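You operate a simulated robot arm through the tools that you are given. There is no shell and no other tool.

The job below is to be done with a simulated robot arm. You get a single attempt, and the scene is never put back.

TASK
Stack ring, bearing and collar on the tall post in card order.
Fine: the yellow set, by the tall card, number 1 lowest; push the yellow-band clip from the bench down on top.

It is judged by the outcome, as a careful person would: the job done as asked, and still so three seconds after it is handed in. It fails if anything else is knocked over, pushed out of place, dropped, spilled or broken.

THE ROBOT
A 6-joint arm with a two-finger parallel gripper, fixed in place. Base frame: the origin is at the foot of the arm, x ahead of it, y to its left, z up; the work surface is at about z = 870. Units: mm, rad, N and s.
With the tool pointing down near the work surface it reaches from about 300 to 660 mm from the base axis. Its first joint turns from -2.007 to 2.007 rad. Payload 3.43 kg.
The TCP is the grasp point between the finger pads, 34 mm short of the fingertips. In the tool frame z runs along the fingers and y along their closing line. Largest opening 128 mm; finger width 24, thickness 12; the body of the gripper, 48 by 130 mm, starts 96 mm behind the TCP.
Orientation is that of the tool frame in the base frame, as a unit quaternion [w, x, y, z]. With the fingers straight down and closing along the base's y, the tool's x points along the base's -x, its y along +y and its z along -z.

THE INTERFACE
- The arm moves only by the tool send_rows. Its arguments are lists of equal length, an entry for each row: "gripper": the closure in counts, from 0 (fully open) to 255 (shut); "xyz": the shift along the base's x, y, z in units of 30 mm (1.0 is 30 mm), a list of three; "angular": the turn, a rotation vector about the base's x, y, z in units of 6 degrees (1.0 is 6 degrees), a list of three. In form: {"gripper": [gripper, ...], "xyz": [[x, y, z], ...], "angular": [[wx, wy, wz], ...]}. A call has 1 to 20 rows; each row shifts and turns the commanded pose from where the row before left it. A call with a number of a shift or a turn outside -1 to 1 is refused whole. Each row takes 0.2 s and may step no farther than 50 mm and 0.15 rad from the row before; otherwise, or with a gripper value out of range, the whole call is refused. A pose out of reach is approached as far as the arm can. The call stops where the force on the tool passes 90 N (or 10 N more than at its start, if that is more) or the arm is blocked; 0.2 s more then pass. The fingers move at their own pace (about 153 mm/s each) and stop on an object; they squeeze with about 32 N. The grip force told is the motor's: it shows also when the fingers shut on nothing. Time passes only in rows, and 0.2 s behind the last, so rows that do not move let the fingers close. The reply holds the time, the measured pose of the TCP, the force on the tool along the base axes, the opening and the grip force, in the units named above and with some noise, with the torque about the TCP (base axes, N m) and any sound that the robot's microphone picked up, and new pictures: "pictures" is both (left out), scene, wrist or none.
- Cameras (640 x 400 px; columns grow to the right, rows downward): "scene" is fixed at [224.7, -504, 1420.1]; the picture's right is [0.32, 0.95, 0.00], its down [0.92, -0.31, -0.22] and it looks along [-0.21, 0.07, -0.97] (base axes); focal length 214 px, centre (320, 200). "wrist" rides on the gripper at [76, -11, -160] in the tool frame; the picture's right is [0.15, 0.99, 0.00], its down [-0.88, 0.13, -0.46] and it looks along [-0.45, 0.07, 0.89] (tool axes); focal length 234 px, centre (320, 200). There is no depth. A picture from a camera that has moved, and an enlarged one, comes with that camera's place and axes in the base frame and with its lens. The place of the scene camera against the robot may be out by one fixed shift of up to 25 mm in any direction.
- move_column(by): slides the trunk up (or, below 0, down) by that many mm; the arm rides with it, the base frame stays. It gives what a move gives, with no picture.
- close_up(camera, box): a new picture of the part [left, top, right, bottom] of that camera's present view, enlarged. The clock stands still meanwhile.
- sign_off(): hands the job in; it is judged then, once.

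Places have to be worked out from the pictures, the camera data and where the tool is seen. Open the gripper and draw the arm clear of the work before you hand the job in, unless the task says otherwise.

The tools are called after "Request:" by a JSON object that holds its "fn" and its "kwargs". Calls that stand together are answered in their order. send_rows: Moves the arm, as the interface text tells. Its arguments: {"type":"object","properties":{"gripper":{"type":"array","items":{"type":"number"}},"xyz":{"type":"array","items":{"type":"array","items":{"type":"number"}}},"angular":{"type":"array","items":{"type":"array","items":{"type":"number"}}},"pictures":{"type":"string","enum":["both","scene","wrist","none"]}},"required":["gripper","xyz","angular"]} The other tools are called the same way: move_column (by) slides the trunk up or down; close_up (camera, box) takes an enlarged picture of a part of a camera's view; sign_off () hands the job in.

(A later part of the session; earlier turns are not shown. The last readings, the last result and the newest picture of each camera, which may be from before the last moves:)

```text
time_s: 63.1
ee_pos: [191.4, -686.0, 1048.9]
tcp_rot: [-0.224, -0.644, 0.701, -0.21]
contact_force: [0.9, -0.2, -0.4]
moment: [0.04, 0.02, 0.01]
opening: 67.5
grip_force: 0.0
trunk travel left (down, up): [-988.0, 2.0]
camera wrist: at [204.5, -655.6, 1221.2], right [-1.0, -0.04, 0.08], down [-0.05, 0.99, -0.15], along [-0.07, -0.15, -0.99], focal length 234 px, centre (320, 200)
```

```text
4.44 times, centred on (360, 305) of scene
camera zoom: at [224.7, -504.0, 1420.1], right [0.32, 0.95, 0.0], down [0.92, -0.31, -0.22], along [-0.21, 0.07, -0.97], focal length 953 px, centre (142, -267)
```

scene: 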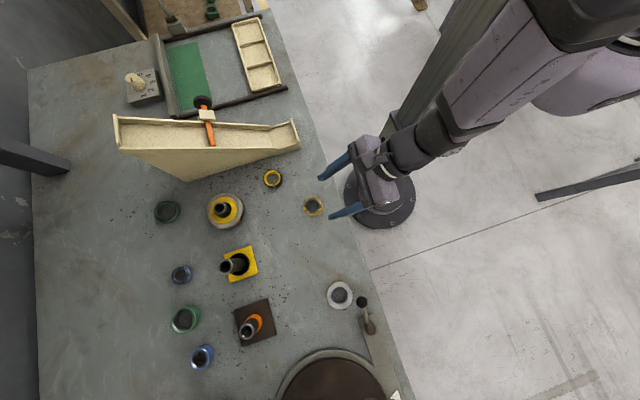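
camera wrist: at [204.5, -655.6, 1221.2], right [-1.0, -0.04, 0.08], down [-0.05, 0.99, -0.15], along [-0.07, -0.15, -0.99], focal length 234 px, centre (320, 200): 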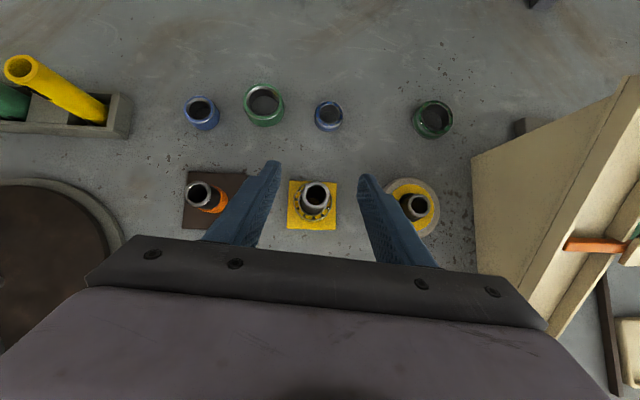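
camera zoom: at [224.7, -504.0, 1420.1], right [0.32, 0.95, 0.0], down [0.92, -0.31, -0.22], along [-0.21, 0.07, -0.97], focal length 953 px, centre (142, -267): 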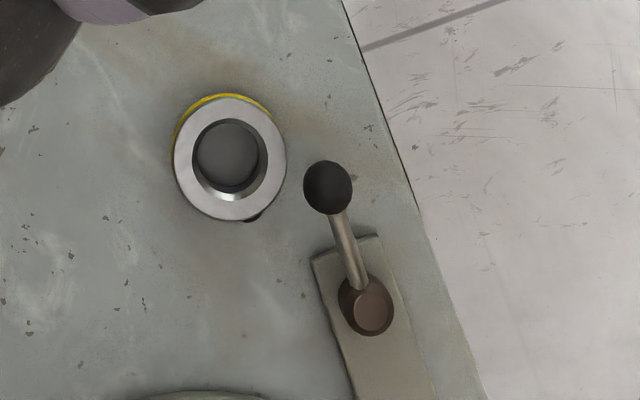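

Ring and bearing are stacked. Next the collar; its set screw points about +x, so I will grip it with heading ~240° (clear of the screw, and the lever knob near (358,-448,903) stays clear). Moving to a high hover.

Request:
{"fn": "send_rows", "kwargs": {"gripper": [80, 80, 80, 80, 80, 80, 80, 80, 80, 80, 80, 80], "xyz": [[0.639, 0.914, 0], [0.639, 0.914, 0], [0.639, 0.914, 0], [0.639, 0.914, 0], [0.639, 0.914, 0], [0.639, 0.914, 0], [0.639, 0.914, 0], [0.639, 0.914, 0], [0.639, 0.914, 0], [0, 0, -0.9], [0, 0, -0.9], [0, 0, 0]], "angular": [[0, 0, 0], [0, 0, -1], [0, 0, -1], [0, 0, -1], [0, 0, -1], [0, 0, -0.17], [0, 0, 0], [0, 0, 0], [0, 0, 0], [0, 0, 0], [0, 0, 0], [0, 0, 0]], "pictures": "both"}}

Request:
{"fn": "close_up", "kwargs": {"camera": "wrist", "box": [240, 90, 400, 210]}}

```text
time_s: 65.8
ee_pos: [364.2, -440.1, 993.4]
tcp_rot: [-0.265, -0.476, 0.824, -0.157]
contact_force: [0.4, 0.7, 0.7]
moment: [0.0, 0.0, 0.0]
opening: 87.8
grip_force: 0.0
trunk travel left (down, up): [-988.0, 2.0]
camera wrist: at [388.1, -416.3, 1167.4], right [-0.92, 0.39, 0.08], down [0.38, 0.92, -0.15], along [-0.13, -0.1, -0.99], focal length 234 px, centre (320, 200)
```

scene: 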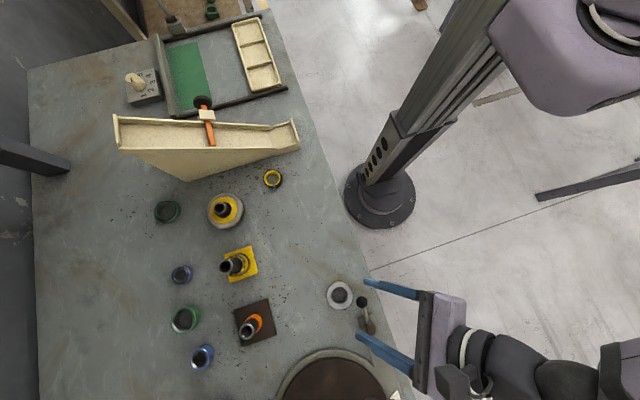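
wrist: 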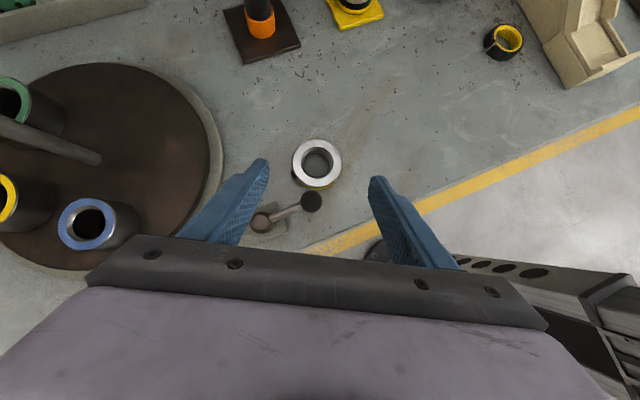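

```text
3.33 times, centred on (320, 150) of wrist
camera zoom: at [388.1, -416.3, 1167.4], right [-0.92, 0.39, 0.08], down [0.38, 0.92, -0.15], along [-0.13, -0.1, -0.99], focal length 781 px, centre (320, 367)
```

zoom: 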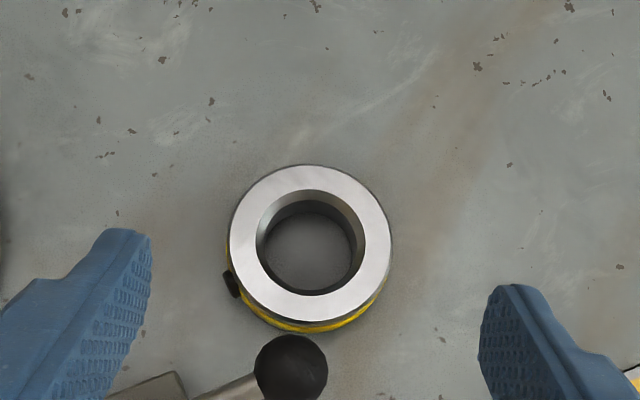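

Collar centre about (336.6,-490.6), OD ≈59 mm, set screw about 35° off the closing line, knob between the fingers' planes but well behind. I descend to straddle the collar.

Request:
{"fn": "send_rows", "kwargs": {"gripper": [80, 80, 80, 80, 80], "xyz": [[-0.18, -0.334, -0.7], [-0.18, -0.334, -0.7], [-0.18, -0.334, -0.7], [-0.18, -0.334, -0.7], [0, 0, 0]], "angular": [[0, 0, 0], [0, 0, 0], [0, 0, 0], [0, 0, 0], [0, 0, 0]], "pictures": "both"}}

Request:
{"fn": "close_up", "kwargs": {"camera": "wrist", "box": [240, 120, 400, 240]}}

```text
time_s: 67.0
ee_pos: [343.3, -479.8, 910.5]
tcp_rot: [-0.265, -0.476, 0.823, -0.157]
contact_force: [0.7, 0.9, -0.1]
moment: [-0.01, 0.0, 0.02]
opening: 87.8
grip_force: 0.1
trunk travel left (down, up): [-988.0, 2.0]
camera wrist: at [368.1, -457.0, 1084.4], right [-0.92, 0.39, 0.08], down [0.38, 0.92, -0.15], along [-0.13, -0.11, -0.99], focal length 234 px, centre (320, 200)
```

scene: 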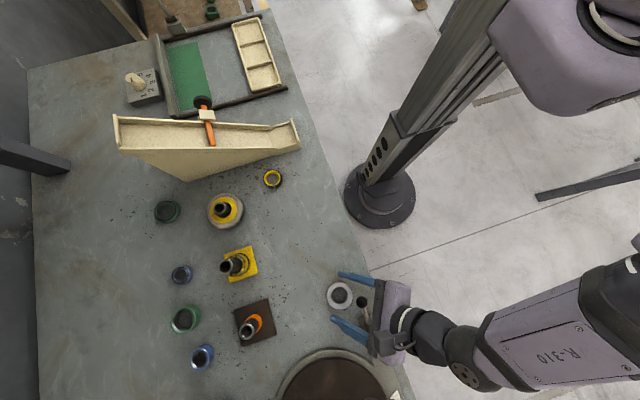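
wrist: 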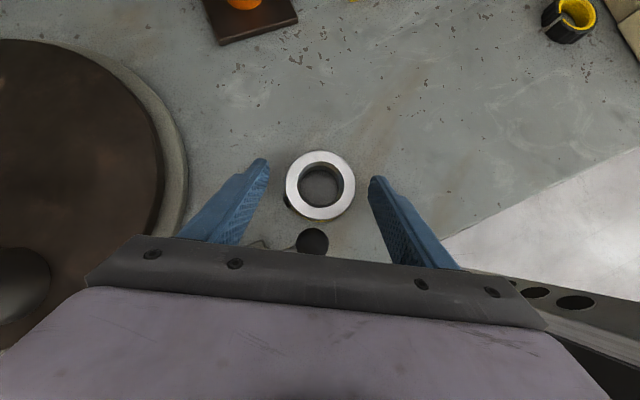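

```text
3.33 times, centred on (320, 180) of wrist
camera zoom: at [368.1, -457.0, 1084.4], right [-0.92, 0.39, 0.08], down [0.38, 0.92, -0.15], along [-0.13, -0.11, -0.99], focal length 781 px, centre (320, 267)
```

zoom: 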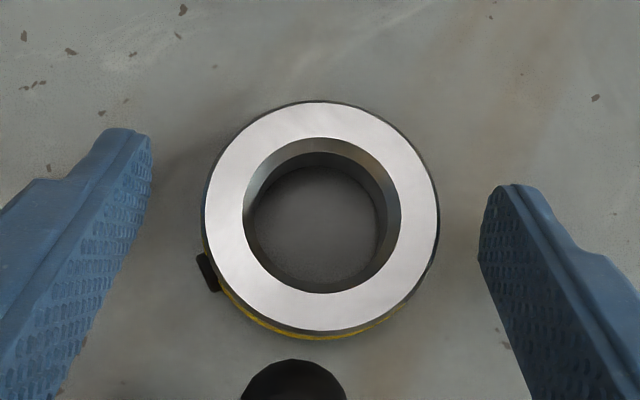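

The collar is well placed between the fingers and the set screw stays inside the pad plane. I close the gripper.

Request:
{"fn": "send_rows", "kwargs": {"gripper": [255, 255, 255], "xyz": [[0, 0, 0], [0, 0, 0], [0, 0, 0]], "angular": [[0, 0, 0], [0, 0, 0], [0, 0, 0]], "pictures": "wrist"}}

Request:
{"fn": "close_up", "kwargs": {"camera": "wrist", "box": [240, 120, 400, 240]}}

```text
time_s: 67.8
ee_pos: [344.6, -480.3, 909.3]
tcp_rot: [-0.264, -0.477, 0.824, -0.156]
contact_force: [0.3, -0.5, -1.0]
moment: [0.01, 0.08, -0.01]
opening: 61.3
grip_force: 31.9
trunk travel left (down, up): [-988.0, 2.0]
camera wrist: at [368.2, -457.1, 1084.3], right [-0.92, 0.39, 0.08], down [0.38, 0.92, -0.15], along [-0.13, -0.1, -0.99], focal length 234 px, centre (320, 200)
```

wrist: 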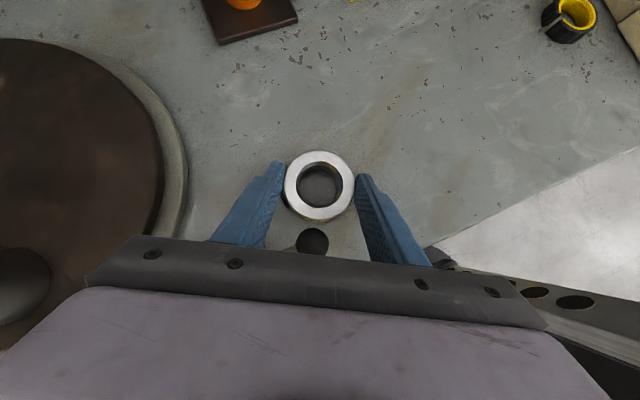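

```text
3.33 times, centred on (320, 180) of wrist
camera zoom: at [368.2, -457.1, 1084.3], right [-0.92, 0.39, 0.08], down [0.38, 0.92, -0.15], along [-0.13, -0.1, -0.99], focal length 781 px, centre (320, 267)
```

zoom: 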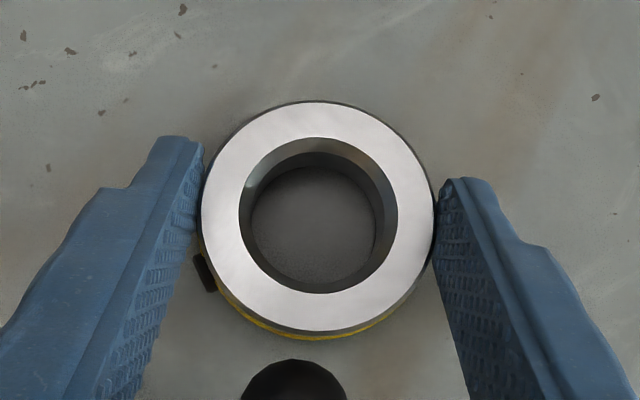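

Collar gripped (61.3 mm opening, contacting both sides). I lift it clear of the knob, rotate back to the 265° heading and carry it over the tall post.

Request:
{"fn": "send_rows", "kwargs": {"gripper": [255, 255, 255, 255, 255, 255, 255, 255, 255, 255, 255, 255, 255, 255, 255], "xyz": [[0, -0.1, 0.4], [0, 0, 0.8], [0, 0, 0.9], [0, 0, 0.9], [0, 0, 0.9], [0, 0, 0.8], [-0.635, -0.853, 0], [-0.635, -0.853, 0], [-0.635, -0.853, 0], [-0.635, -0.853, 0], [-0.635, -0.853, 0], [-0.635, -0.853, 0], [-0.635, -0.853, 0], [-0.635, -0.853, 0], [0, 0, 0]], "angular": [[0, 0, 0], [0, 0, 0], [0, 0, 0], [0, 0, 0], [0, 0, 0], [0, 0, 0], [0, 0, 1], [0, 0, 1], [0, 0, 1], [0, 0, 1], [0, 0, 0.18], [0, 0, 0], [0, 0, 0], [0, 0, 0], [0, 0, 0]], "pictures": "both"}}

Request:
{"fn": "close_up", "kwargs": {"camera": "wrist", "box": [250, 120, 390, 240]}}

```text
time_s: 71.0
ee_pos: [189.9, -686.6, 1050.4]
tcp_rot: [-0.225, -0.644, 0.701, -0.21]
contact_force: [0.3, -0.4, -3.4]
moment: [0.06, -0.02, 0.03]
opening: 61.6
grip_force: 31.8
trunk travel left (down, up): [-988.0, 2.0]
camera wrist: at [203.8, -656.2, 1224.8], right [-1.0, -0.04, 0.08], down [-0.05, 0.99, -0.15], along [-0.07, -0.15, -0.99], focal length 234 px, centre (320, 200)
```

scene: 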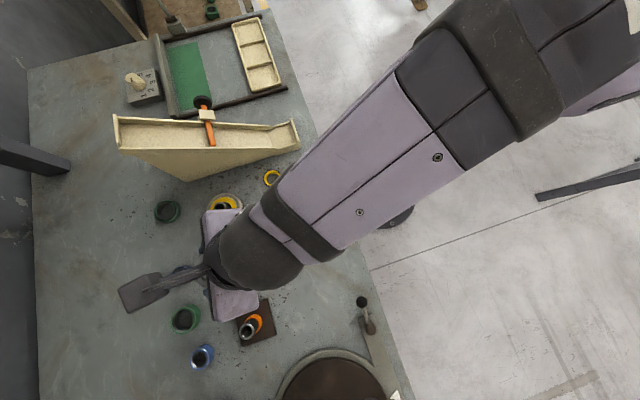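
wrist: 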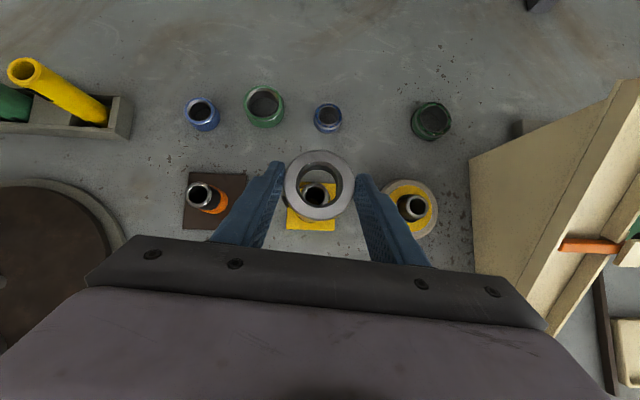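

```text
3.33 times, centred on (320, 180) of wrist
camera zoom: at [203.8, -656.2, 1224.8], right [-1.0, -0.04, 0.08], down [-0.05, 0.99, -0.15], along [-0.07, -0.15, -0.99], focal length 781 px, centre (320, 267)
```

zoom: 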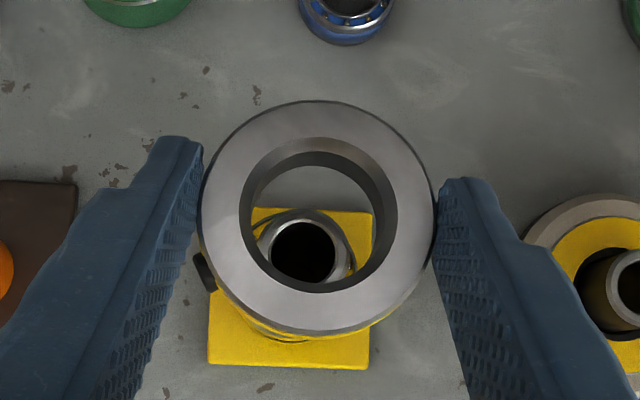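

Collar is aligned within about half a millimetre. I lower it to just enclose the post top and check.

Request:
{"fn": "send_rows", "kwargs": {"gripper": [255, 255, 255, 255, 255, 255], "xyz": [[-0.01, 0, 0], [0, 0, -0.5], [0, 0, -0.5], [0, 0, -0.4], [0, 0, -0.35], [0, 0, 0]], "angular": [[0, 0, 0], [0, 0, 0], [0, 0, 0], [0, 0, 0], [0, 0, 0], [0, 0, 0]], "pictures": "wrist"}}

Request:
{"fn": "close_up", "kwargs": {"camera": "wrist", "box": [250, 120, 390, 240]}}

```text
time_s: 72.3
ee_pos: [191.5, -687.6, 998.3]
tcp_rot: [-0.225, -0.643, 0.701, -0.21]
contact_force: [-1.2, -0.2, -2.5]
moment: [0.05, -0.01, 0.01]
opening: 61.4
grip_force: 32.4
trunk travel left (down, up): [-988.0, 2.0]
camera wrist: at [203.1, -657.2, 1171.9], right [-1.0, -0.04, 0.08], down [-0.05, 0.99, -0.15], along [-0.07, -0.15, -0.99], focal length 234 px, centre (320, 200)
```

wrist: 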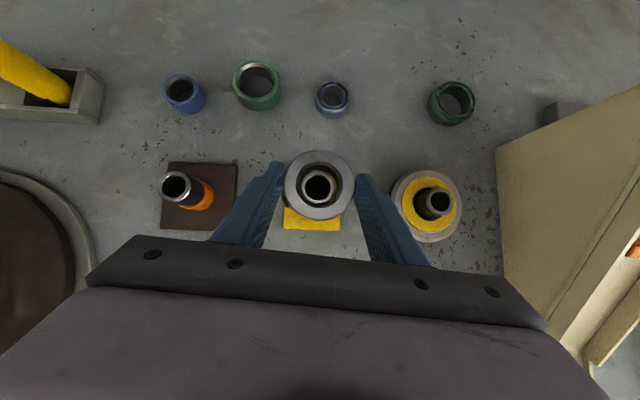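

```text
3.33 times, centred on (320, 180) of wrist
camera zoom: at [203.1, -657.2, 1171.9], right [-1.0, -0.04, 0.08], down [-0.05, 0.99, -0.15], along [-0.07, -0.15, -0.99], focal length 781 px, centre (320, 267)
```

zoom: 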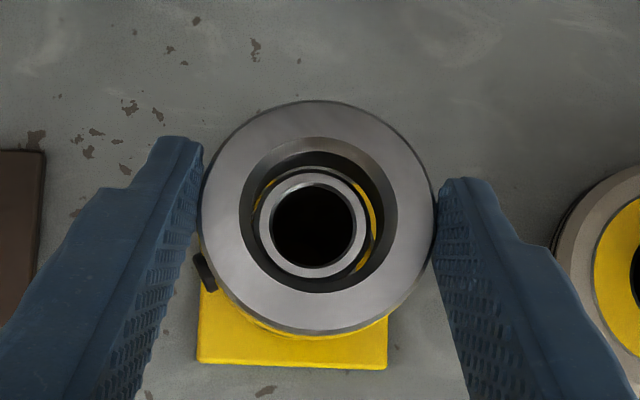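

The post sits within about 0.6 mm of the bore centre. Small nudge, then further down.

Request:
{"fn": "send_rows", "kwargs": {"gripper": [255, 255, 255, 255, 255], "xyz": [[0.015, 0.012, 0], [0, 0, -0.4], [0, 0, -0.4], [0, 0, -0.2], [0, 0, 0]], "angular": [[0, 0, 0], [0, 0, 0], [0, 0, 0], [0, 0, 0], [0, 0, 0]], "pictures": "wrist"}}

Request:
{"fn": "close_up", "kwargs": {"camera": "wrist", "box": [250, 120, 390, 240]}}

```text
time_s: 73.5
ee_pos: [190.4, -687.3, 968.7]
tcp_rot: [-0.224, -0.643, 0.701, -0.21]
contact_force: [-0.5, 1.2, -3.6]
moment: [0.06, -0.02, 0.02]
opening: 61.5
grip_force: 32.0
trunk travel left (down, up): [-988.0, 2.0]
camera wrist: at [202.3, -656.0, 1141.7], right [-1.0, -0.04, 0.08], down [-0.05, 0.99, -0.15], along [-0.07, -0.15, -0.99], focal length 234 px, centre (320, 200)
```

wrist: 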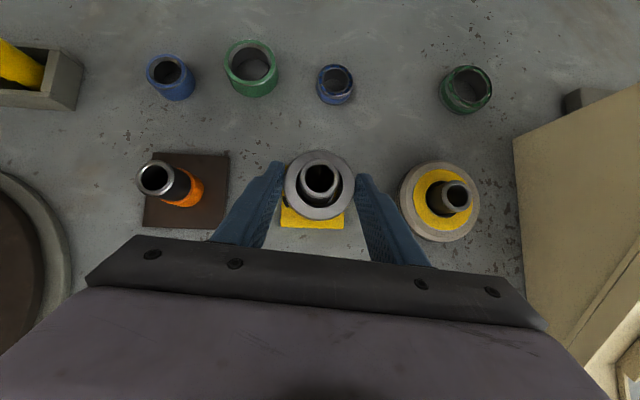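

```text
3.33 times, centred on (320, 180) of wrist
camera zoom: at [202.3, -656.0, 1141.7], right [-1.0, -0.04, 0.08], down [-0.05, 0.99, -0.15], along [-0.07, -0.15, -0.99], focal length 781 px, centre (320, 267)
```

zoom: 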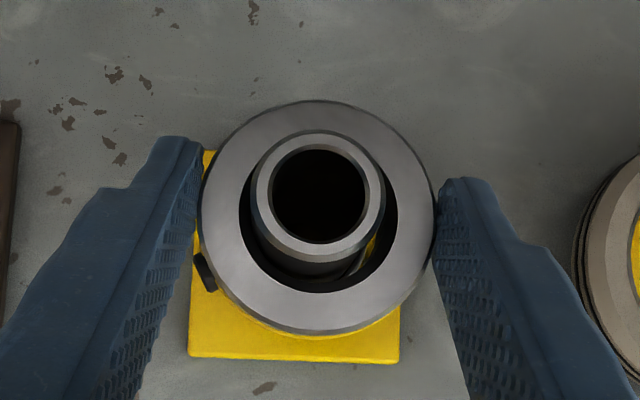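

About 16 mm remain to the bearing's top. I lower in decreasing steps, watching the force.

Request:
{"fn": "send_rows", "kwargs": {"gripper": [255, 255, 255, 255, 255], "xyz": [[0, 0, -0.3], [0, 0, -0.1], [0, 0, -0.05], [0, 0, -0.04], [0, 0, 0]], "angular": [[0, 0, 0], [0, 0, 0], [0, 0, 0], [0, 0, 0], [0, 0, 0]], "pictures": "none"}}

```text
time_s: 74.8
ee_pos: [190.5, -687.0, 955.7]
tcp_rot: [-0.226, -0.643, 0.701, -0.211]
contact_force: [0.8, 0.8, 2.2]
moment: [0.06, 0.12, 0.02]
opening: 61.2
grip_force: 31.9
trunk travel left (down, up): [-988.0, 2.0]
```

Contact is starting (force rose by ~5.7 N). One more millimetre to confirm it is seated rather than catching.

Request:
{"fn": "send_rows", "kwargs": {"gripper": [255, 255, 255], "xyz": [[0, 0, -0.03], [0, 0, -0.03], [0, 0, 0]], "angular": [[0, 0, 0], [0, 0, 0], [0, 0, 0]], "pictures": "wrist"}}

Request:
{"fn": "close_up", "kwargs": {"camera": "wrist", "box": [250, 120, 390, 240]}}

```text
time_s: 75.5
ee_pos: [189.0, -688.2, 955.4]
tcp_rot: [-0.226, -0.643, 0.7, -0.213]
contact_force: [0.9, -0.5, 14.2]
moment: [0.05, 0.24, 0.01]
opening: 61.4
grip_force: 32.0
trunk travel left (down, up): [-988.0, 2.0]
camera wrist: at [202.5, -655.3, 1128.2], right [-1.0, -0.04, 0.08], down [-0.05, 0.99, -0.15], along [-0.07, -0.16, -0.98], focal length 234 px, centre (320, 200)
```

wrist: 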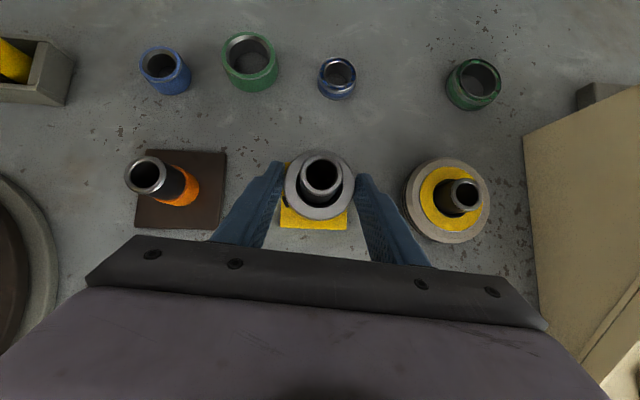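

```text
3.33 times, centred on (320, 180) of wrist
camera zoom: at [202.5, -655.3, 1128.2], right [-1.0, -0.04, 0.08], down [-0.05, 0.99, -0.15], along [-0.07, -0.16, -0.98], focal length 781 px, centre (320, 267)
```

zoom: 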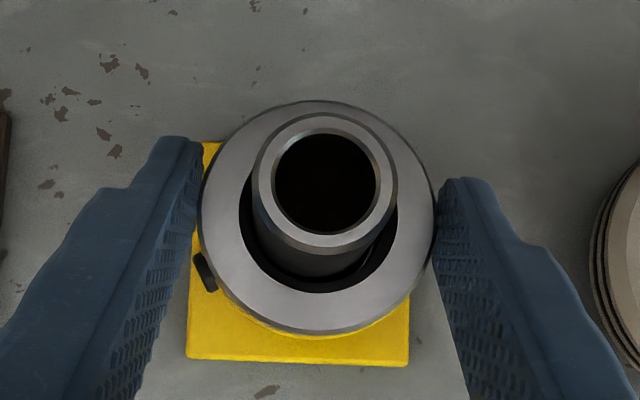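

Force has risen to 14 N with the height consistent with resting on the bearing. I release and lift off to inspect.

Request:
{"fn": "send_rows", "kwargs": {"gripper": [100, 100, 100, 100, 100, 100, 100, 100, 100], "xyz": [[0, 0, 0], [0, 0, 0], [0, 0, 0.2], [0, 0, 0.6], [0, 0, 0.8], [0, 0, 0.8], [0, 0, 0.8], [0, 0, 0], [0, 0, 0]], "angular": [[0, 0, 0], [0, 0, 0], [0, 0, 0], [0, 0, 0], [0, 0, 0], [0, 0, 0], [0, 0, 0], [0, 0, 0], [0, 0, 0]], "pictures": "wrist"}}

Request:
{"fn": "close_up", "kwargs": {"camera": "wrist", "box": [250, 120, 390, 240]}}

```text
time_s: 77.5
ee_pos: [191.1, -687.4, 1046.3]
tcp_rot: [-0.225, -0.644, 0.7, -0.211]
contact_force: [-0.1, 0.3, 0.3]
moment: [0.03, -0.04, 0.0]
opening: 77.7
grip_force: 0.1
trunk travel left (down, up): [-988.0, 2.0]
camera wrist: at [203.8, -656.4, 1219.8], right [-1.0, -0.04, 0.08], down [-0.05, 0.99, -0.15], along [-0.07, -0.15, -0.99], focal length 234 px, centre (320, 200)
```

wrist: 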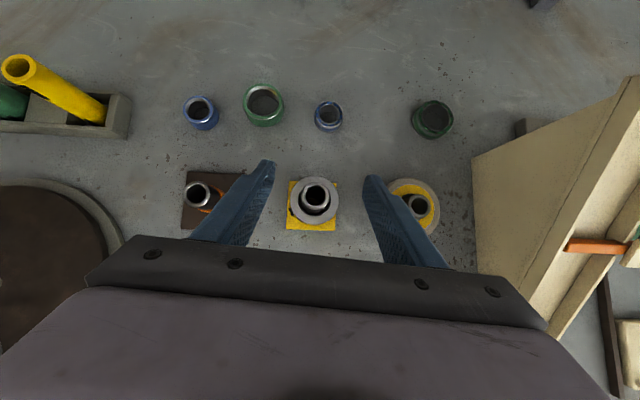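

```text
3.33 times, centred on (320, 180) of wrist
camera zoom: at [203.8, -656.4, 1219.8], right [-1.0, -0.04, 0.08], down [-0.05, 0.99, -0.15], along [-0.07, -0.15, -0.99], focal length 781 px, centre (320, 267)
```

zoom: 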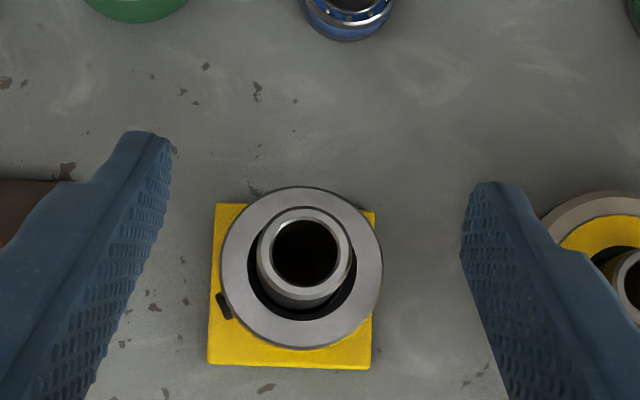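

Collar is seated. Now the clip near (5,-563), whose gap faces roughly +x: I'll grip it with heading ~200° so the fingers avoid the gap and the gripper body stays clear of the chute. Moving inward first, then yawing, then down to a look-over height.

Request:
{"fn": "send_rows", "kwargs": {"gripper": [80, 80, 80, 80, 80, 80, 80, 80, 80, 80, 80, 80, 80, 80, 80, 80, 80, 80, 80, 80], "xyz": [[-0.58, 0.857, 0], [-0.58, 0.857, 0], [-0.58, 0.857, 0], [-0.58, 0.857, 0], [-0.58, 0.857, 0], [-0.58, 0.857, 0], [0, 0, 0], [0, 0, 0], [0, 0, 0], [0, 0, 0], [0, 0, 0], [0, 0, 0], [0, 0, 0], [0, 0, 0], [0, 0, 0], [0, 0, 0], [0, 0, 0], [0, 0, -0.75], [0, 0, -0.75], [0, 0, 0]], "angular": [[0, 0, 0], [0, 0, 0], [0, 0, 0], [0, 0, 0], [0, 0, 0], [0, 0, 0], [0, 0, -1], [0, 0, -1], [0, 0, -1], [0, 0, -1], [0, 0, -1], [0, 0, -1], [0, 0, -1], [0, 0, -1], [0, 0, -1], [0, 0, -1], [0, 0, -0.83], [0, 0, 0], [0, 0, 0], [0, 0, 0]], "pictures": "both"}}

Request:
{"fn": "close_up", "kwargs": {"camera": "wrist", "box": [240, 80, 400, 200]}}

```text
time_s: 81.8
ee_pos: [84.2, -533.0, 1002.4]
tcp_rot: [-0.303, -0.166, 0.937, -0.057]
contact_force: [-0.2, -0.2, 0.7]
moment: [0.03, -0.02, 0.0]
opening: 87.8
grip_force: 0.0
trunk travel left (down, up): [-988.0, 2.0]
camera wrist: at [117.9, -531.3, 1176.2], right [-0.45, 0.89, 0.08], down [0.88, 0.46, -0.15], along [-0.17, 0.0, -0.99], focal length 234 px, centre (320, 200)
```

scene: 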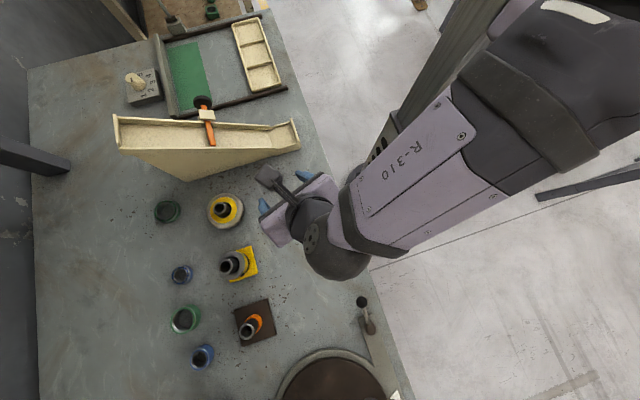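
wrist: 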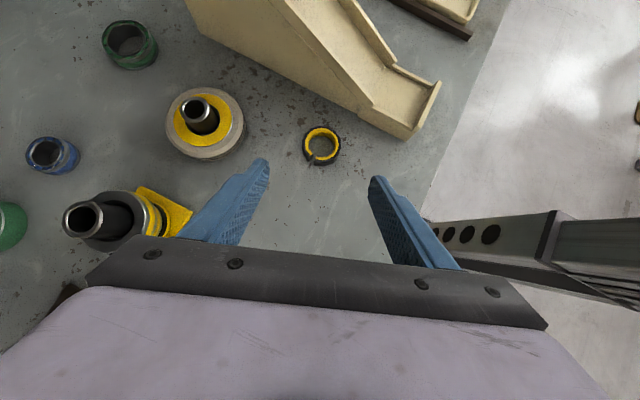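

```text
3.33 times, centred on (320, 140) of wrist
camera zoom: at [117.9, -531.3, 1176.2], right [-0.45, 0.89, 0.08], down [0.88, 0.46, -0.15], along [-0.17, 0.0, -0.99], focal length 781 px, centre (320, 400)
```

zoom: 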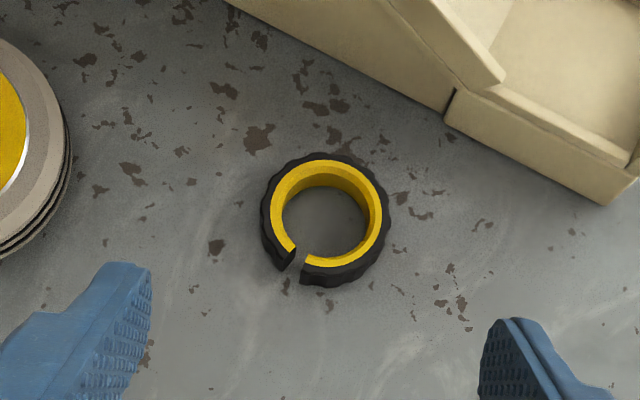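

The clip's centre is about (1.2,-561.9), its gap about 66° away from the closing line, and clearances to the chute and hub are >40 mm. The side view also shows collar over bearing seated level. I descend to straddle the clip.

Request:
{"fn": "send_rows", "kwargs": {"gripper": [80, 80, 80, 80, 80], "xyz": [[-0.5975, -0.2067, -0.78], [-0.5975, -0.2067, -0.78], [-0.5975, -0.2067, -0.78], [-0.5975, -0.2067, -0.78], [0, 0, 0]], "angular": [[0, 0, 0], [0, 0, 0], [0, 0, 0], [0, 0, 0], [0, 0, 0]], "pictures": "both"}}

Request:
{"fn": "close_up", "kwargs": {"camera": "wrist", "box": [250, 120, 390, 240]}}

```text
time_s: 83.0
ee_pos: [12.4, -557.8, 908.6]
tcp_rot: [-0.302, -0.167, 0.937, -0.057]
contact_force: [-0.3, -0.3, 0.3]
moment: [0.02, 0.02, -0.01]
opening: 87.9
grip_force: 0.1
trunk travel left (down, up): [-988.0, 2.0]
camera wrist: at [46.9, -556.2, 1082.3], right [-0.45, 0.89, 0.08], down [0.87, 0.46, -0.15], along [-0.17, 0.0, -0.99], focal length 234 px, centre (320, 200)
```

scene: 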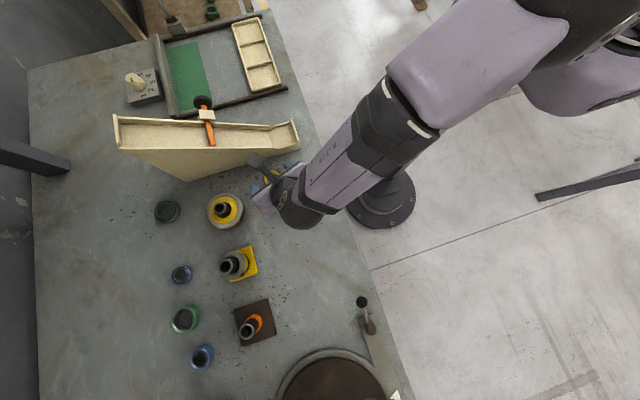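
wrist: 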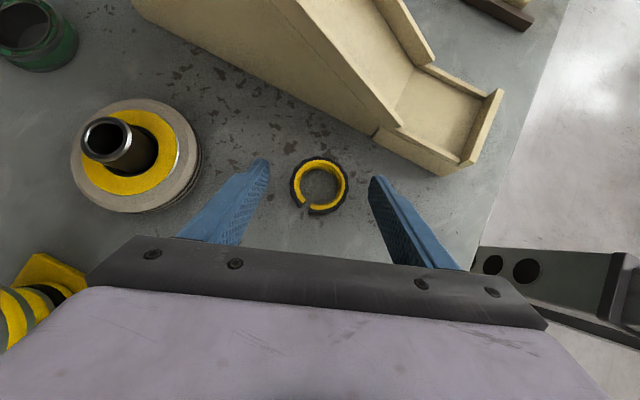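

```text
3.33 times, centred on (320, 180) of wrist
camera zoom: at [46.9, -556.2, 1082.3], right [-0.45, 0.89, 0.08], down [0.87, 0.46, -0.15], along [-0.17, 0.0, -0.99], focal length 781 px, centre (320, 267)
```

zoom: 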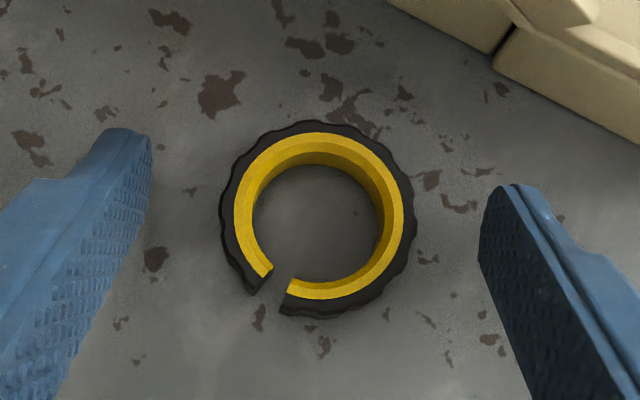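

The clip lies centred between the fingers with the gap well off both pads. I close on it.

Request:
{"fn": "send_rows", "kwargs": {"gripper": [255, 255, 255], "xyz": [[0, 0, 0], [0, 0, 0], [0, 0, 0]], "angular": [[0, 0, 0], [0, 0, 0], [0, 0, 0]], "pictures": "wrist"}}

Request:
{"fn": "close_up", "kwargs": {"camera": "wrist", "box": [250, 120, 390, 240]}}

```text
time_s: 83.8
ee_pos: [13.1, -556.8, 909.7]
tcp_rot: [-0.303, -0.166, 0.937, -0.057]
contact_force: [0.1, 1.0, 0.1]
moment: [0.02, -0.03, 0.01]
opening: 49.8
grip_force: 31.9
trunk travel left (down, up): [-988.0, 2.0]
camera wrist: at [46.9, -556.3, 1082.4], right [-0.45, 0.89, 0.08], down [0.88, 0.46, -0.15], along [-0.17, 0.0, -0.99], focal length 234 px, centre (320, 200)
```

wrist: 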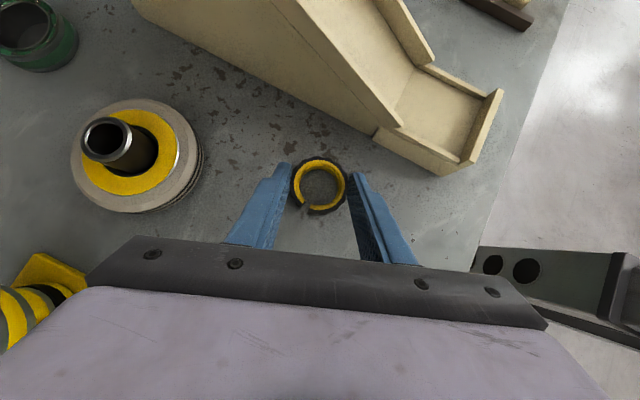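

```text
3.33 times, centred on (320, 180) of wrist
camera zoom: at [46.9, -556.3, 1082.4], right [-0.45, 0.89, 0.08], down [0.88, 0.46, -0.15], along [-0.17, 0.0, -0.99], focal length 781 px, centre (320, 267)
```

zoom: 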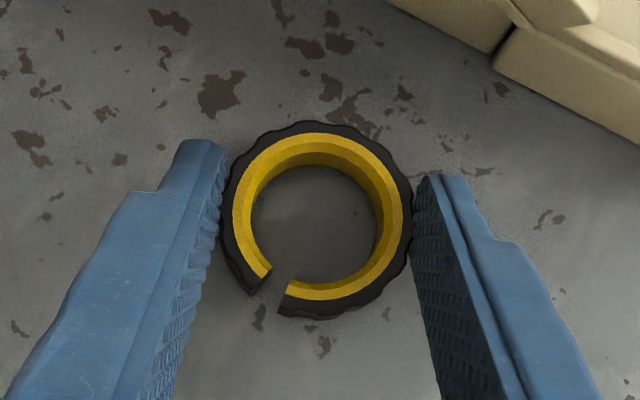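

Clip gripped (49.8 mm). I lift it, move clear of the chute in +x and rotate the tool back to heading 265°.

Request:
{"fn": "send_rows", "kwargs": {"gripper": [255, 255, 255, 255, 255, 255, 255, 255, 255, 255, 255, 255, 255, 255, 255, 255, 255, 255], "xyz": [[0, 0, 0.4], [0, 0, 0.8], [0, 0, 0.9], [0, 0, 0.9], [0, 0, 0.9], [0, 0, 0.87], [0.97, 0, 0], [0.97, 0, 0], [0.97, 0, 0], [0, 0, 0], [0, 0, 0], [0, 0, 0], [0, 0, 0], [0, 0, 0], [0, 0, 0], [0, 0, 0], [0, 0, 0], [0, 0, 0]], "angular": [[0, 0, 0], [0, 0, 0], [0, 0, 0], [0, 0, 0], [0, 0, 0], [0, 0, 0], [0, 0, 0.98], [0, 0, 0.98], [0, 0, 0.98], [0, 0, 0.98], [0, 0, 0.98], [0, 0, 0.98], [0, 0, 1], [0, 0, 1], [0, 0, 1], [0, 0, 1], [0, 0, 0.97], [0, 0, 0]], "pictures": "both"}}

```text
time_s: 87.5
ee_pos: [100.4, -558.5, 1053.0]
tcp_rot: [-0.225, -0.644, 0.7, -0.21]
contact_force: [-0.3, 0.7, 0.5]
moment: [0.02, 0.0, -0.02]
opening: 49.6
grip_force: 31.9
trunk travel left (down, up): [-988.0, 2.0]
camera wrist: at [113.1, -527.2, 1225.9], right [-1.0, -0.04, 0.08], down [-0.05, 0.99, -0.15], along [-0.07, -0.15, -0.99], focal length 234 px, centre (320, 200)
```

scene: 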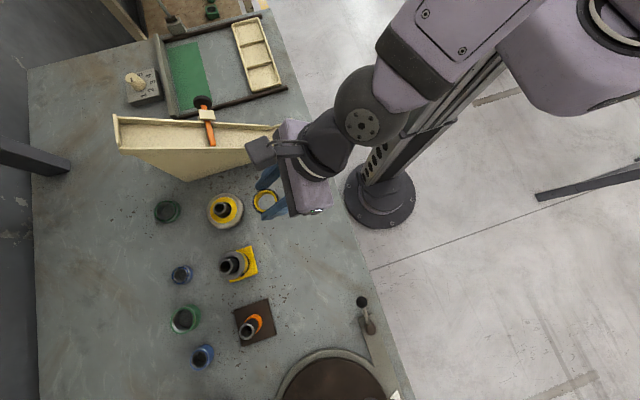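
wrist: 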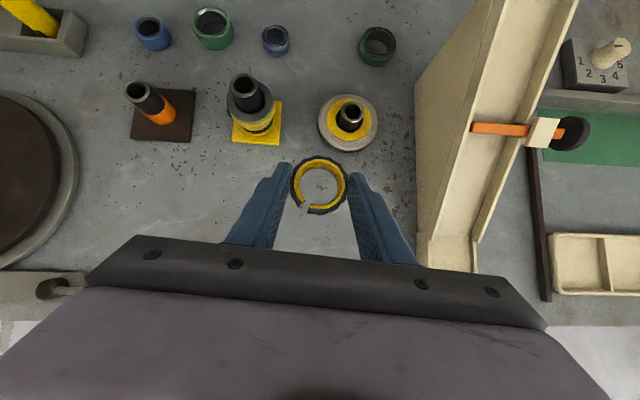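

Clip is held level. I carry it over the tall post.

Request:
{"fn": "send_rows", "kwargs": {"gripper": [255, 255, 255, 255, 255, 255], "xyz": [[0.607, -0.86, 0], [0.607, -0.86, 0], [0.607, -0.86, 0], [0.607, -0.86, 0], [0.607, -0.86, 0], [0, 0, 0]], "angular": [[0, 0, 0], [0, 0, 0], [0, 0, 0], [0, 0, 0], [0, 0, 0], [0, 0, 0]], "pictures": "wrist"}}

Request:
{"fn": "close_up", "kwargs": {"camera": "wrist", "box": [250, 120, 390, 240]}}

```text
time_s: 89.0
ee_pos: [189.7, -689.0, 1053.3]
tcp_rot: [-0.224, -0.644, 0.7, -0.211]
contact_force: [-0.4, -0.2, 0.2]
moment: [-0.02, -0.01, -0.01]
opening: 49.8
grip_force: 32.3
trunk travel left (down, up): [-988.0, 2.0]
camera wrist: at [203.0, -657.5, 1226.7], right [-1.0, -0.04, 0.08], down [-0.05, 0.99, -0.15], along [-0.07, -0.15, -0.99], focal length 234 px, centre (320, 200)
```

wrist: 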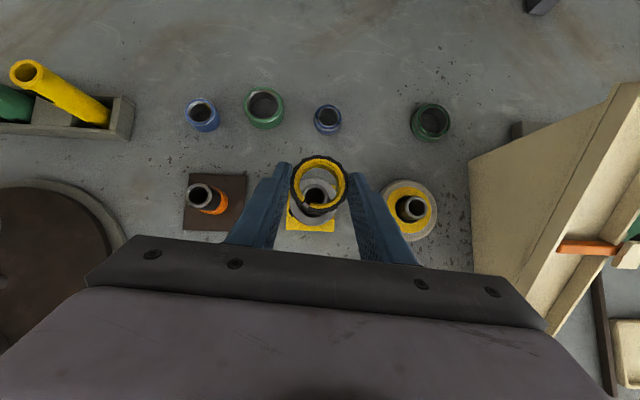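

```text
3.33 times, centred on (320, 180) of wrist
camera zoom: at [203.0, -657.5, 1226.7], right [-1.0, -0.04, 0.08], down [-0.05, 0.99, -0.15], along [-0.07, -0.15, -0.99], focal length 781 px, centre (320, 267)
```

zoom: 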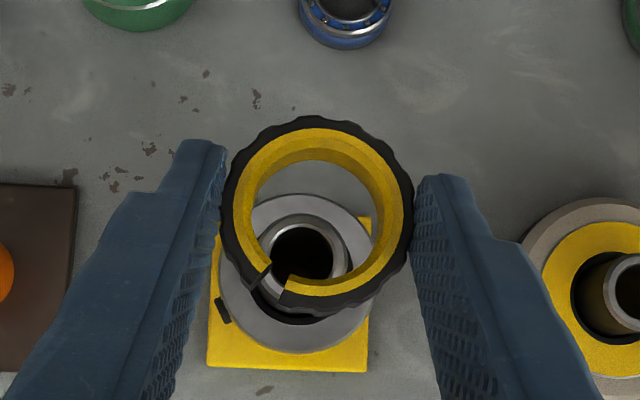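

Post top is within about 0.8 mm of the clip axis. I nudge slightly and lower to just over the post top.

Request:
{"fn": "send_rows", "kwargs": {"gripper": [255, 255, 255, 255, 255, 255], "xyz": [[-0.007, 0.02, 0], [0, 0, -0.5], [0, 0, -0.5], [0, 0, -0.4], [0, 0, -0.35], [0, 0, 0]], "angular": [[0, 0, 0], [0, 0, 0], [0, 0, 0], [0, 0, 0], [0, 0, 0], [0, 0, 0]], "pictures": "wrist"}}

Request:
{"fn": "close_up", "kwargs": {"camera": "wrist", "box": [250, 120, 390, 240]}}

```text
time_s: 90.3
ee_pos: [191.7, -688.6, 999.6]
tcp_rot: [-0.225, -0.644, 0.7, -0.212]
contact_force: [-0.3, 0.2, -0.6]
moment: [-0.03, -0.03, 0.04]
opening: 49.8
grip_force: 31.8
trunk travel left (down, up): [-988.0, 2.0]
camera wrist: at [204.9, -656.0, 1173.9], right [-1.0, -0.04, 0.08], down [-0.05, 0.99, -0.15], along [-0.07, -0.15, -0.99], focal length 234 px, centre (320, 200)
```

wrist: 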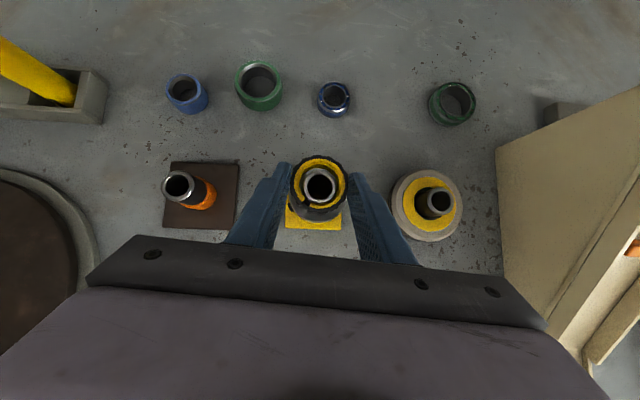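

```text
3.33 times, centred on (320, 180) of wrist
camera zoom: at [204.9, -656.0, 1173.9], right [-1.0, -0.04, 0.08], down [-0.05, 0.99, -0.15], along [-0.07, -0.15, -0.99], focal length 781 px, centre (320, 267)
```

zoom: 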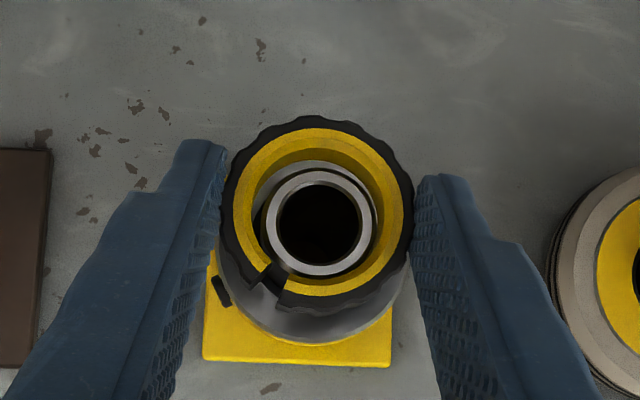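

The post is about 1.5 mm toward -x of the clip's centre. I correct that and continue lowering.

Request:
{"fn": "send_rows", "kwargs": {"gripper": [255, 255, 255, 255], "xyz": [[-0.045, 0, 0], [0, 0, -0.2], [0, 0, -0.2], [0, 0, 0]], "angular": [[0, 0, 0], [0, 0, 0], [0, 0, 0], [0, 0, 0]], "pictures": "wrist"}}

Request:
{"fn": "close_up", "kwargs": {"camera": "wrist", "box": [250, 120, 390, 240]}}

```text
time_s: 91.3
ee_pos: [190.1, -688.6, 988.4]
tcp_rot: [-0.224, -0.644, 0.7, -0.212]
contact_force: [0.4, -0.2, 1.3]
moment: [-0.08, -0.06, -0.02]
opening: 49.2
grip_force: 31.8
trunk travel left (down, up): [-988.0, 2.0]
camera wrist: at [202.9, -655.9, 1162.0], right [-1.0, -0.04, 0.08], down [-0.05, 0.99, -0.15], along [-0.07, -0.15, -0.99], focal length 234 px, centre (320, 200)
```

wrist: 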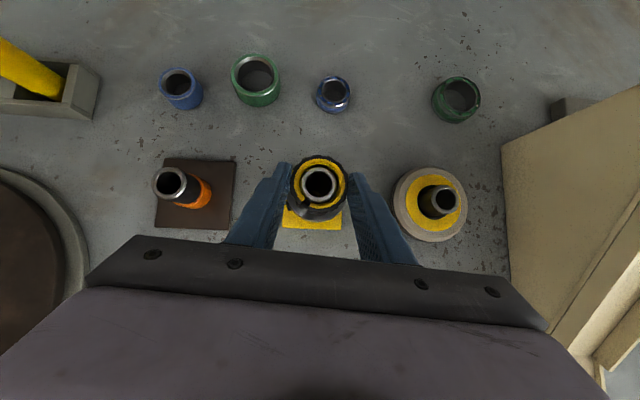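

```text
3.33 times, centred on (320, 180) of wrist
camera zoom: at [202.9, -655.9, 1162.0], right [-1.0, -0.04, 0.08], down [-0.05, 0.99, -0.15], along [-0.07, -0.15, -0.99], focal length 781 px, centre (320, 267)
```

zoom: 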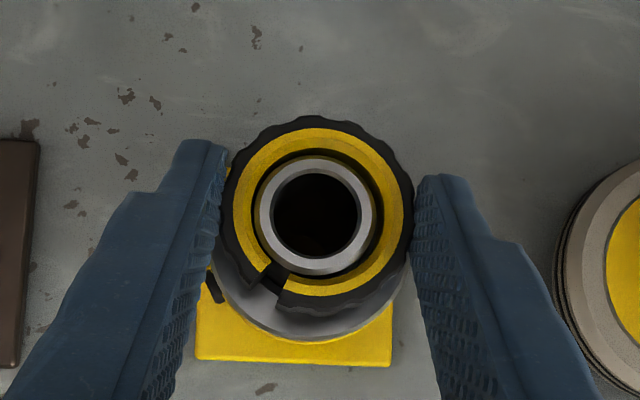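

Well aligned now. I push on down in small steps toward the collar (about 14 mm to go), reading the force.

Request:
{"fn": "send_rows", "kwargs": {"gripper": [255, 255, 255, 255], "xyz": [[0, 0, -0.1], [0, 0, -0.1], [0, 0, -0.08], [0, 0, 0]], "angular": [[0, 0, 0], [0, 0, 0], [0, 0, 0], [0, 0, 0]], "pictures": "none"}}

```text
time_s: 92.3
ee_pos: [190.6, -686.6, 978.4]
tcp_rot: [-0.224, -0.645, 0.7, -0.21]
contact_force: [-0.5, -0.9, 2.4]
moment: [-0.05, -0.01, 0.02]
opening: 49.5
grip_force: 32.1
trunk travel left (down, up): [-988.0, 2.0]
```

Slight sliding resistance only (2.4 N). Continuing down in 1.5 mm steps.

Request:
{"fn": "send_rows", "kwargs": {"gripper": [255, 255, 255, 255], "xyz": [[0, 0, -0.05], [0, 0, -0.05], [0, 0, -0.04], [0, 0, 0]], "angular": [[0, 0, 0], [0, 0, 0], [0, 0, 0], [0, 0, 0]], "pictures": "none"}}

```text
time_s: 93.3
ee_pos: [191.2, -686.4, 974.6]
tcp_rot: [-0.224, -0.645, 0.7, -0.21]
contact_force: [0.4, 0.0, 1.9]
moment: [-0.04, 0.04, -0.04]
opening: 49.6
grip_force: 31.9
trunk travel left (down, up): [-988.0, 2.0]
```

Request:
{"fn": "send_rows", "kwargs": {"gripper": [255, 255, 255, 255], "xyz": [[0, 0, -0.05], [0, 0, -0.05], [0, 0, -0.05], [0, 0, 0]], "angular": [[0, 0, 0], [0, 0, 0], [0, 0, 0], [0, 0, 0]], "pictures": "wrist"}}

Request:
{"fn": "close_up", "kwargs": {"camera": "wrist", "box": [250, 120, 390, 240]}}

```text
time_s: 94.3
ee_pos: [190.9, -685.8, 970.8]
tcp_rot: [-0.225, -0.644, 0.7, -0.211]
contact_force: [0.9, -0.6, 5.6]
moment: [-0.06, 0.09, 0.0]
opening: 49.6
grip_force: 31.8
trunk travel left (down, up): [-988.0, 2.0]
camera wrist: at [203.0, -654.8, 1145.3], right [-1.0, -0.04, 0.08], down [-0.05, 0.99, -0.15], along [-0.07, -0.15, -0.99], focal length 234 px, centre (320, 200)
```

wrist: 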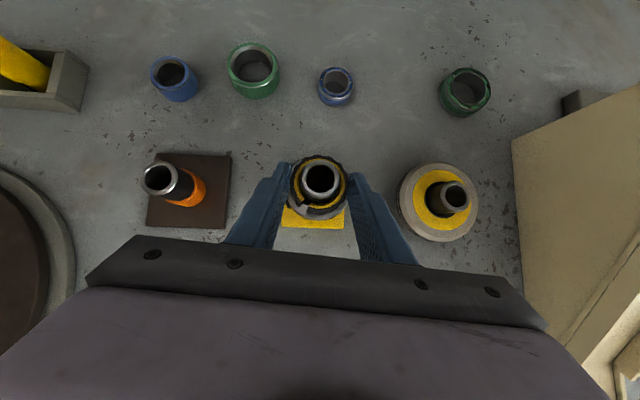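

```text
3.33 times, centred on (320, 180) of wrist
camera zoom: at [203.0, -654.8, 1145.3], right [-1.0, -0.04, 0.08], down [-0.05, 0.99, -0.15], along [-0.07, -0.15, -0.99], focal length 781 px, centre (320, 267)
```

zoom: 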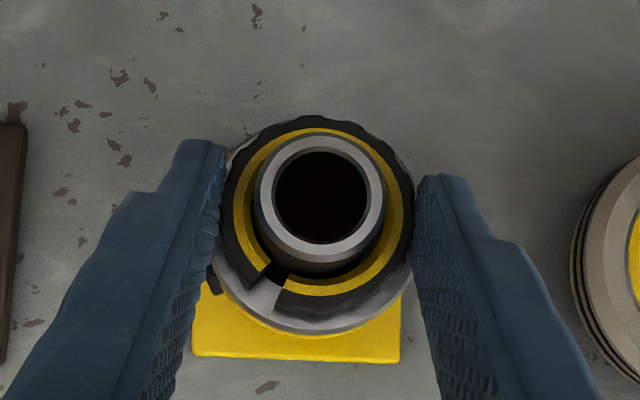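

Force is building (5.6 N), the clip seems to be reaching the collar. I press a little further to seat it firmly.

Request:
{"fn": "send_rows", "kwargs": {"gripper": [255, 255, 255], "xyz": [[0, 0, -0.04], [0, 0, -0.04], [0, 0, 0]], "angular": [[0, 0, 0], [0, 0, 0], [0, 0, 0]], "pictures": "wrist"}}

Request:
{"fn": "close_up", "kwargs": {"camera": "wrist", "box": [250, 120, 390, 240]}}

```text
time_s: 95.2
ee_pos: [190.4, -686.5, 970.8]
tcp_rot: [-0.226, -0.643, 0.7, -0.213]
contact_force: [0.6, -0.1, 17.1]
moment: [0.01, 0.22, 0.02]
opening: 49.4
grip_force: 31.8
trunk travel left (down, up): [-988.0, 2.0]
camera wrist: at [202.7, -653.9, 1144.9], right [-1.0, -0.04, 0.08], down [-0.05, 0.99, -0.15], along [-0.07, -0.16, -0.98], focal length 234 px, centre (320, 200)
```

wrist: 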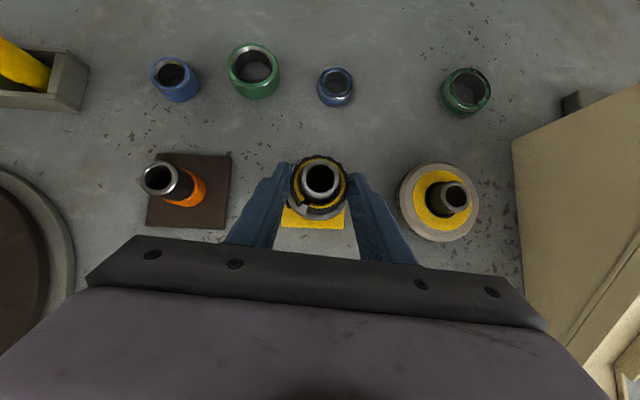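

```text
3.33 times, centred on (320, 180) of wrist
camera zoom: at [202.7, -653.9, 1144.9], right [-1.0, -0.04, 0.08], down [-0.05, 0.99, -0.15], along [-0.07, -0.16, -0.98], focal length 781 px, centre (320, 267)
```

zoom: 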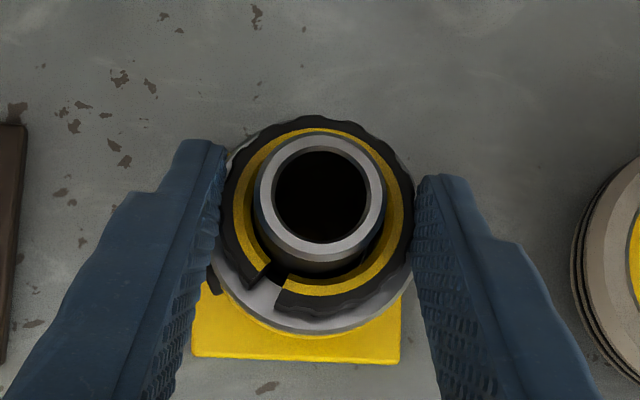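

Hard stop: force rose to 17 N without further travel. I press once more to ~30 N to make sure it is fully home, then check.

Request:
{"fn": "send_rows", "kwargs": {"gripper": [255, 255, 255, 255], "xyz": [[0, 0, -0.04], [0, 0, -0.04], [0, 0, -0.03], [0, 0, 0]], "angular": [[0, 0, 0], [0, 0, 0], [0, 0, 0], [0, 0, 0]], "pictures": "wrist"}}

Request:
{"fn": "close_up", "kwargs": {"camera": "wrist", "box": [250, 120, 390, 240]}}

```text
time_s: 96.2
ee_pos: [189.7, -686.5, 971.3]
tcp_rot: [-0.227, -0.643, 0.699, -0.214]
contact_force: [-1.6, -1.1, 24.3]
moment: [0.1, 0.21, 0.03]
opening: 49.7
grip_force: 31.6
trunk travel left (down, up): [-988.0, 2.0]
camera wrist: at [202.5, -653.1, 1144.4], right [-1.0, -0.04, 0.08], down [-0.05, 0.99, -0.16], along [-0.07, -0.16, -0.98], focal length 234 px, centre (320, 200)
```

wrist: 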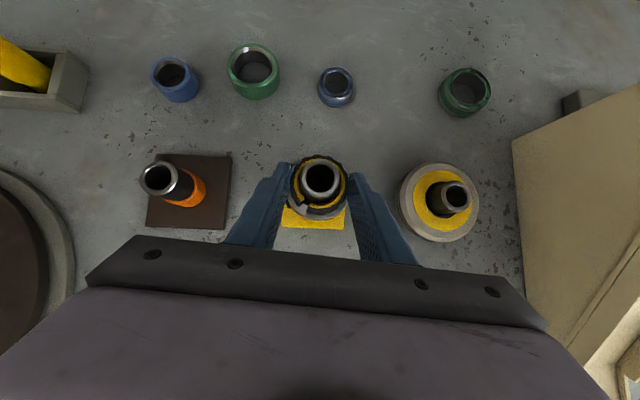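

```text
3.33 times, centred on (320, 180) of wrist
camera zoom: at [202.5, -653.1, 1144.4], right [-1.0, -0.04, 0.08], down [-0.05, 0.99, -0.16], along [-0.07, -0.16, -0.98], focal length 781 px, centre (320, 267)
```

zoom: 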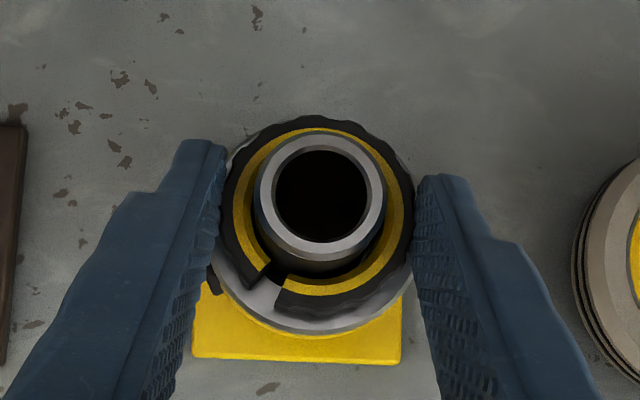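

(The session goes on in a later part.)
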